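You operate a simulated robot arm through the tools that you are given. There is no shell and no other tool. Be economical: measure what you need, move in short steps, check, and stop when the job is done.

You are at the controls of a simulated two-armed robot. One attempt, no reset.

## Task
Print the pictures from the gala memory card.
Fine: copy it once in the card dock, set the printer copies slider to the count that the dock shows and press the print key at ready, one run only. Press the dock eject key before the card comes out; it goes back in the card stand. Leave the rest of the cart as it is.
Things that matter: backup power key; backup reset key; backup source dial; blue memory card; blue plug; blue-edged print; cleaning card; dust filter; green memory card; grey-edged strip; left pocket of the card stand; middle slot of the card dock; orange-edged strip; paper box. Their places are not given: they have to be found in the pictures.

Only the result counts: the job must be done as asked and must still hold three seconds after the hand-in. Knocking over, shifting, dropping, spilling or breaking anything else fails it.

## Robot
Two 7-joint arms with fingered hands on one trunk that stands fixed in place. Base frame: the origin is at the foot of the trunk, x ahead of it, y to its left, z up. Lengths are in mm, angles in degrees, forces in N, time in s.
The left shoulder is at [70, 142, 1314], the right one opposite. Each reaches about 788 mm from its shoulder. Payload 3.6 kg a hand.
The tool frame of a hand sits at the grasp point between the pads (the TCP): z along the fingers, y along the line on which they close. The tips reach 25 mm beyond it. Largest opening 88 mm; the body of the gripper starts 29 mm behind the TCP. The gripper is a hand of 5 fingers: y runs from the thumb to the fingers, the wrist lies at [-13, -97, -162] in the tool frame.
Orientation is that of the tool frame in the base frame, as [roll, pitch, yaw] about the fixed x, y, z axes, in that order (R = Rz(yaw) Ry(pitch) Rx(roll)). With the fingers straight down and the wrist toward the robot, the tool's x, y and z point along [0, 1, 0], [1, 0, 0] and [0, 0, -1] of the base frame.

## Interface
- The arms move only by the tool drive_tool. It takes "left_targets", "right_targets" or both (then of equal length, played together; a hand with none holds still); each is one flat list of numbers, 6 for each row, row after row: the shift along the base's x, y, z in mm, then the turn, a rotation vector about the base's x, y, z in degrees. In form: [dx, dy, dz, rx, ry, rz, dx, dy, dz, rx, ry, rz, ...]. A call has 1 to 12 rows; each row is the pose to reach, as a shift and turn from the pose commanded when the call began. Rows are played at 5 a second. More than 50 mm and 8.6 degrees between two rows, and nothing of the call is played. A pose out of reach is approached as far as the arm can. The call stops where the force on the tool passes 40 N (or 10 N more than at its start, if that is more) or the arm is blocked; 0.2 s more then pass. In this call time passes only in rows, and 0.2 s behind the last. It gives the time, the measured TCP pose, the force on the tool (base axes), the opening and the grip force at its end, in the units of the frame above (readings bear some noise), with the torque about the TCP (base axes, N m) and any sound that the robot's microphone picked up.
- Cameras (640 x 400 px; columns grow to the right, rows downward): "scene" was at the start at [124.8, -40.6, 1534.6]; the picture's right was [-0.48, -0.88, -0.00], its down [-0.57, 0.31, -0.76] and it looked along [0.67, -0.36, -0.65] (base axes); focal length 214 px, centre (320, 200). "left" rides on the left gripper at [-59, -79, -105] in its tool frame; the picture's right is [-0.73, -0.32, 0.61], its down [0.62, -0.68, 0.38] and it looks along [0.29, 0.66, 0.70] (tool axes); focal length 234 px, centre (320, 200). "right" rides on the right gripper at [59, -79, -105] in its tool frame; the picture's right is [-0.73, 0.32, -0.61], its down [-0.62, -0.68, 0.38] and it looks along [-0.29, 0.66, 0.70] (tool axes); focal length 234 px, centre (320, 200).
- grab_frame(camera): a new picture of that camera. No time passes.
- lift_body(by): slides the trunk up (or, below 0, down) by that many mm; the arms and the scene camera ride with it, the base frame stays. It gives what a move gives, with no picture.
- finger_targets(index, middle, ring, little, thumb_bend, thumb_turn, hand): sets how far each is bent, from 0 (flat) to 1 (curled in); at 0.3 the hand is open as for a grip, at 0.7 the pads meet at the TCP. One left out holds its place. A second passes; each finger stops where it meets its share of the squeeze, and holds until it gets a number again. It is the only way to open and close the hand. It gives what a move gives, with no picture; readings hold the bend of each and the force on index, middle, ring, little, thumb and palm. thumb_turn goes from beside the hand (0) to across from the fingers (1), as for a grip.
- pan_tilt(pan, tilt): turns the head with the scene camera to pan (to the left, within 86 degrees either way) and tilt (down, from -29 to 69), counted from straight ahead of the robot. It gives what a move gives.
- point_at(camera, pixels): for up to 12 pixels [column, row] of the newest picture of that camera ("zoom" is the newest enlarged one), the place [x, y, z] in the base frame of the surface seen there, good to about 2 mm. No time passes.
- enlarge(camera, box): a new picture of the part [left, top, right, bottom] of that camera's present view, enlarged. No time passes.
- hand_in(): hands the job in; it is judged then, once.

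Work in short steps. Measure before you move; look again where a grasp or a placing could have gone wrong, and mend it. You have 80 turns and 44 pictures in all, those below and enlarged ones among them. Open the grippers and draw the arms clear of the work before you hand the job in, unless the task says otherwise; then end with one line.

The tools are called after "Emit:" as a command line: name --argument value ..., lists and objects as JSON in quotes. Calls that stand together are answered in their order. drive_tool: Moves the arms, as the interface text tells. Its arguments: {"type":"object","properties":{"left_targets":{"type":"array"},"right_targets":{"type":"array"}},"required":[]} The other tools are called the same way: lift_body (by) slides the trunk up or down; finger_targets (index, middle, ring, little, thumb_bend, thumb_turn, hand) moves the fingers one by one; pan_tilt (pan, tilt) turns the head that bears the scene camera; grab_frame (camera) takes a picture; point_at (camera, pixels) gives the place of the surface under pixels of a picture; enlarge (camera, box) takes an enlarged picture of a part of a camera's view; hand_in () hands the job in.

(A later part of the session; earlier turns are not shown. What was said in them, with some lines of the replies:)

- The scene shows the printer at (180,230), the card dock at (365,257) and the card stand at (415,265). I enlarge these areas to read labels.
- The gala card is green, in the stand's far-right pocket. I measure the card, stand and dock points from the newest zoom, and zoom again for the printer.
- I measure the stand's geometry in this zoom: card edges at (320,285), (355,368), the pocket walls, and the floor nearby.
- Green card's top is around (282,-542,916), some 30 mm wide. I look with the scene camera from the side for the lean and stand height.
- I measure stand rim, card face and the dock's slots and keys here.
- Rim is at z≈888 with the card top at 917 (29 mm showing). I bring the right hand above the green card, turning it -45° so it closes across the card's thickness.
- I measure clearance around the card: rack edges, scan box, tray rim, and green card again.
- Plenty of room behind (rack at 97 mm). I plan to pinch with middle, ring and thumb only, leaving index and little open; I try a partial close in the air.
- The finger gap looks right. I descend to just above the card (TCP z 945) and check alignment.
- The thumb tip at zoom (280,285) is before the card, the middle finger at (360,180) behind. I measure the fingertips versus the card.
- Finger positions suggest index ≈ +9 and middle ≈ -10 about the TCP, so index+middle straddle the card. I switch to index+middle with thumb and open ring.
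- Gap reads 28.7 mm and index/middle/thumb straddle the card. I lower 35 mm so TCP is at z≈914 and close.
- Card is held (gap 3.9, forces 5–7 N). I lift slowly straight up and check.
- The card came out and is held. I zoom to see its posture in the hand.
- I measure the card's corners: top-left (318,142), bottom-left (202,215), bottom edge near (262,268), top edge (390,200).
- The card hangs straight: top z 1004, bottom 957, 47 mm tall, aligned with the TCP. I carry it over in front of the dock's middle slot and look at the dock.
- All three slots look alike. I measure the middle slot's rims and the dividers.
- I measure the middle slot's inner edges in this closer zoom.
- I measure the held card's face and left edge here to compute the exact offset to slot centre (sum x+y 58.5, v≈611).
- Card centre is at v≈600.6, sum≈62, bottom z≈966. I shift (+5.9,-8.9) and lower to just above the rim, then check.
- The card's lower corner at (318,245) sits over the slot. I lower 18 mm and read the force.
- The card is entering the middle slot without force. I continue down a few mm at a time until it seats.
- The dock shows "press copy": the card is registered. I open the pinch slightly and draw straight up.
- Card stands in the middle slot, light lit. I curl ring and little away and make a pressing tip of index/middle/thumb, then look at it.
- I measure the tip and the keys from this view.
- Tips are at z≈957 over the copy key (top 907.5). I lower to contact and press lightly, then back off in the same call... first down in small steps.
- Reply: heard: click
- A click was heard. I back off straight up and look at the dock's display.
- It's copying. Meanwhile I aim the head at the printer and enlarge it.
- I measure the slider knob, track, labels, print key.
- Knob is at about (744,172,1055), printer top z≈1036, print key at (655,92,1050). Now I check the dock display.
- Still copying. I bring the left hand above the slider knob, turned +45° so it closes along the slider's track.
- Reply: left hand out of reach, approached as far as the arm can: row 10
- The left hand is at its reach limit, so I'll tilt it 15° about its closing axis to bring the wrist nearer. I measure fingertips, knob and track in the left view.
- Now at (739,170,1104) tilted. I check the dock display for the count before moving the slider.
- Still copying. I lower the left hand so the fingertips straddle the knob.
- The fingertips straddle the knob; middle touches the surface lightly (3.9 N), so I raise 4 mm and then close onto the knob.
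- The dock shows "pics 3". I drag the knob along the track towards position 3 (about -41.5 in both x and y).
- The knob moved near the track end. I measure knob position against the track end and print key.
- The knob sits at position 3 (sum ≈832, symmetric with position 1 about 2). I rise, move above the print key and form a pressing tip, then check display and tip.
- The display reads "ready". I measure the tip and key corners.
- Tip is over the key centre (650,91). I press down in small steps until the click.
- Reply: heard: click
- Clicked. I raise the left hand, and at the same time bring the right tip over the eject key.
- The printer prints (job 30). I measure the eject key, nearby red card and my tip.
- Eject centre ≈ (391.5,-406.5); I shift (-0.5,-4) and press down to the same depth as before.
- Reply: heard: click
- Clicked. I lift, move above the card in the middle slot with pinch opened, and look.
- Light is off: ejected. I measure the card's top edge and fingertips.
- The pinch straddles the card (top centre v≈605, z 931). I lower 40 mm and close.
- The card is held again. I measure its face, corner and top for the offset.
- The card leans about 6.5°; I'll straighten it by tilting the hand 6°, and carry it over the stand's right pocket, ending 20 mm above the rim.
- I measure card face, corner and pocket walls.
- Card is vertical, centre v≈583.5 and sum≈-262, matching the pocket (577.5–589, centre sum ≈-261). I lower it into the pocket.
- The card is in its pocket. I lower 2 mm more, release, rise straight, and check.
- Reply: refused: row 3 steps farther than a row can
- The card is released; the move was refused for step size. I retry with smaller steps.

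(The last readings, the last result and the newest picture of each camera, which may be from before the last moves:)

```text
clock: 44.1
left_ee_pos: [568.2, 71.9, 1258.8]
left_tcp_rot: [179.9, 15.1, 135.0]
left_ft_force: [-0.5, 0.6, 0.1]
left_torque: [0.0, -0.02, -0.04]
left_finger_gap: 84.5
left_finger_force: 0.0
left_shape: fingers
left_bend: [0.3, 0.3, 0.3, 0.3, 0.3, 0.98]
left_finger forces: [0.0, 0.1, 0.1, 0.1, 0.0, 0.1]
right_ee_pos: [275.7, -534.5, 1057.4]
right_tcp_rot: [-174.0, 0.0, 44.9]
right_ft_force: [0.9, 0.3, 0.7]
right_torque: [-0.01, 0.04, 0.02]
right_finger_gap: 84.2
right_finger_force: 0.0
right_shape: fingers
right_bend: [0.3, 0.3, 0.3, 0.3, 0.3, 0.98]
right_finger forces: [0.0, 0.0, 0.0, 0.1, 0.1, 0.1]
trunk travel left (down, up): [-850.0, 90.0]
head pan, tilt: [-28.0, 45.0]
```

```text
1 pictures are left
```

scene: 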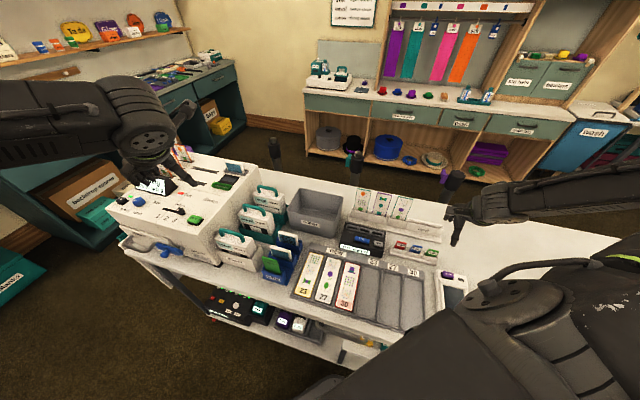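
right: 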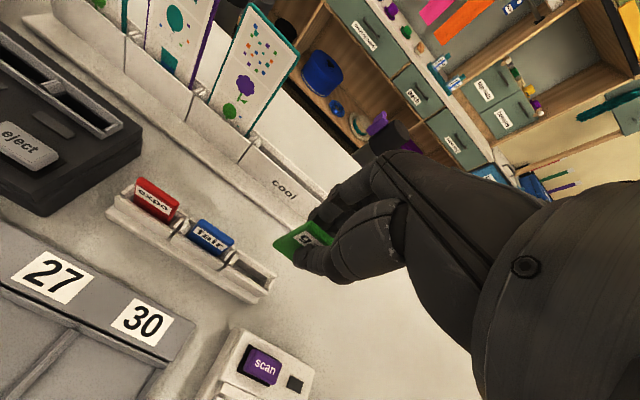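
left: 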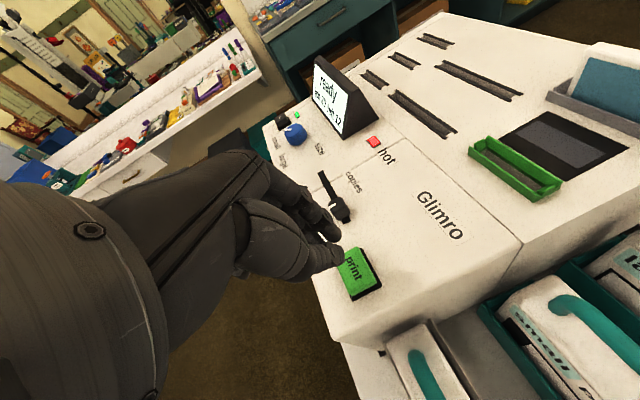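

All cards stand in the stand and strips emerge from the printer. I draw both arms further clear, letting time pass for the run to finish.

Emit:
drive_tool --left_targets '[-10, -5, 15, 0, 0, 0, -20, -10, 30, 0, 0, 0, -30, -15, 45, 0, 0, 0, -40, -20, 60, 0, 0, 0, -50, -25, 75, 0, 0, 0, -60, -30, 90, 0, 0, 0, -70, -35, 105, 0, 0, 0, -80, -40, 120, 0, 0, 0, -90, -45, 130, 0, 0, 0, -95, -50, 135, 0, 0, 0, -100, -55, 138, 0, 0, 0, -102, -58, 140, 0, 0, 0]' --right_targets '[0, 0, 15, 0, 0, 0, 0, 0, 30, 0, 0, 0, 0, 0, 45, 0, 0, 0, 0, 0, 60, 0, 0, 0, 0, 0, 75, 0, 0, 0, 0, 0, 90, 0, 0, 0, 0, 0, 105, 0, 0, 0, 0, 0, 120, 0, 0, 0, 0, 0, 135, 0, 0, 0, 0, 0, 150, 0, 0, 0, 0, 0, 165, 0, 0, 0, 0, 0, 180, 0, 0, 0]'

Emit:
drive_tool --left_targets '[0, 0, 0, 0, 0, 0, 0, 0, 0, 0, 0, 0, 0, 0, 0, 0, 0, 0, 0, 0, 0, 0, 0, 0, 0, 0, 0, 0, 0, 0, 0, 0, 0, 0, 0, 0, 0, 0, 0, 0, 0, 0, 0, 0, 0, 0, 0, 0, 0, 0, 0, 0, 0, 0, 0, 0, 0, 0, 0, 0, 0, 0, 0, 0, 0, 0, 0, 0, 0, 0, 0, 0]'

Emit:
enlarge --camera "scene" --box '[95, 120, 275, 245]'

```text
clock: 46.7
left_ee_pos: [466.7, 11.5, 1397.6]
left_tcp_rot: [180.0, 15.0, 135.0]
left_ft_force: [1.0, 0.1, -0.6]
left_torque: [-0.03, 0.0, 0.02]
left_finger_gap: 84.4
left_finger_force: 0.0
left_shape: fingers
left_bend: [0.3, 0.3, 0.3, 0.3, 0.3, 0.98]
left_finger forces: [0.0, 0.0, 0.0, 0.1, 0.0, 0.0]
right_ee_pos: [273.8, -536.1, 1236.6]
right_tcp_rot: [-174.0, 0.0, 45.1]
right_ft_force: [0.0, 0.4, 0.3]
right_torque: [0.02, -0.01, -0.02]
right_finger_gap: 84.4
right_finger_force: 0.0
right_shape: fingers
right_bend: [0.3, 0.3, 0.3, 0.3, 0.3, 0.98]
right_finger forces: [0.0, 0.0, 0.0, 0.0, 0.0, 0.1]
trunk travel left (down, up): [-850.0, 90.0]
head pan, tilt: [-28.0, 45.0]
```

```text
clock: 49.3
left_ee_pos: [467.1, 13.0, 1395.9]
left_tcp_rot: [-180.0, 15.0, 135.0]
left_ft_force: [1.3, -0.7, 0.4]
left_torque: [0.02, 0.03, -0.01]
left_finger_gap: 84.3
left_finger_force: 0.1
left_shape: fingers
left_bend: [0.3, 0.3, 0.3, 0.3, 0.3, 0.98]
left_finger forces: [0.0, 0.1, 0.0, 0.0, 0.0, 0.0]
right_ee_pos: [274.3, -535.8, 1236.7]
right_tcp_rot: [-174.0, -0.2, 45.0]
right_ft_force: [0.6, -1.3, -0.1]
right_torque: [0.01, -0.01, 0.02]
right_finger_gap: 84.6
right_finger_force: 0.1
right_shape: fingers
right_bend: [0.3, 0.3, 0.3, 0.3, 0.3, 0.98]
right_finger forces: [0.1, 0.0, 0.0, 0.1, 0.1, 0.1]
trunk travel left (down, up): [-850.0, 90.0]
head pan, tilt: [-28.0, 45.0]
```

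```text
3.20 times, centred on (185, 182) of scene
```

zoom: 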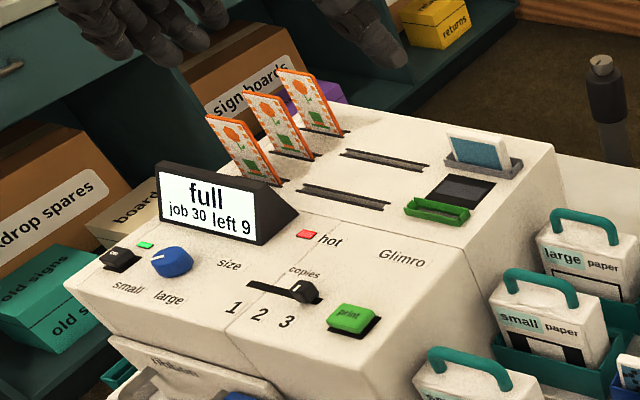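

Three orange-edged strips are out, paper left went from 12 to 9, and the card is back in the stand with both arms clear. I hand the job in.

Emit:
hand_in

```text
The job is handed in.
```

I copied the gala card once and printed three strips in one run, matching the dock's "pics 3". I then pressed eject and put the card back in its pocket in the card stand, with both arms open and clear. The printer showed "full" at the end, and I left the strips in its output slots.
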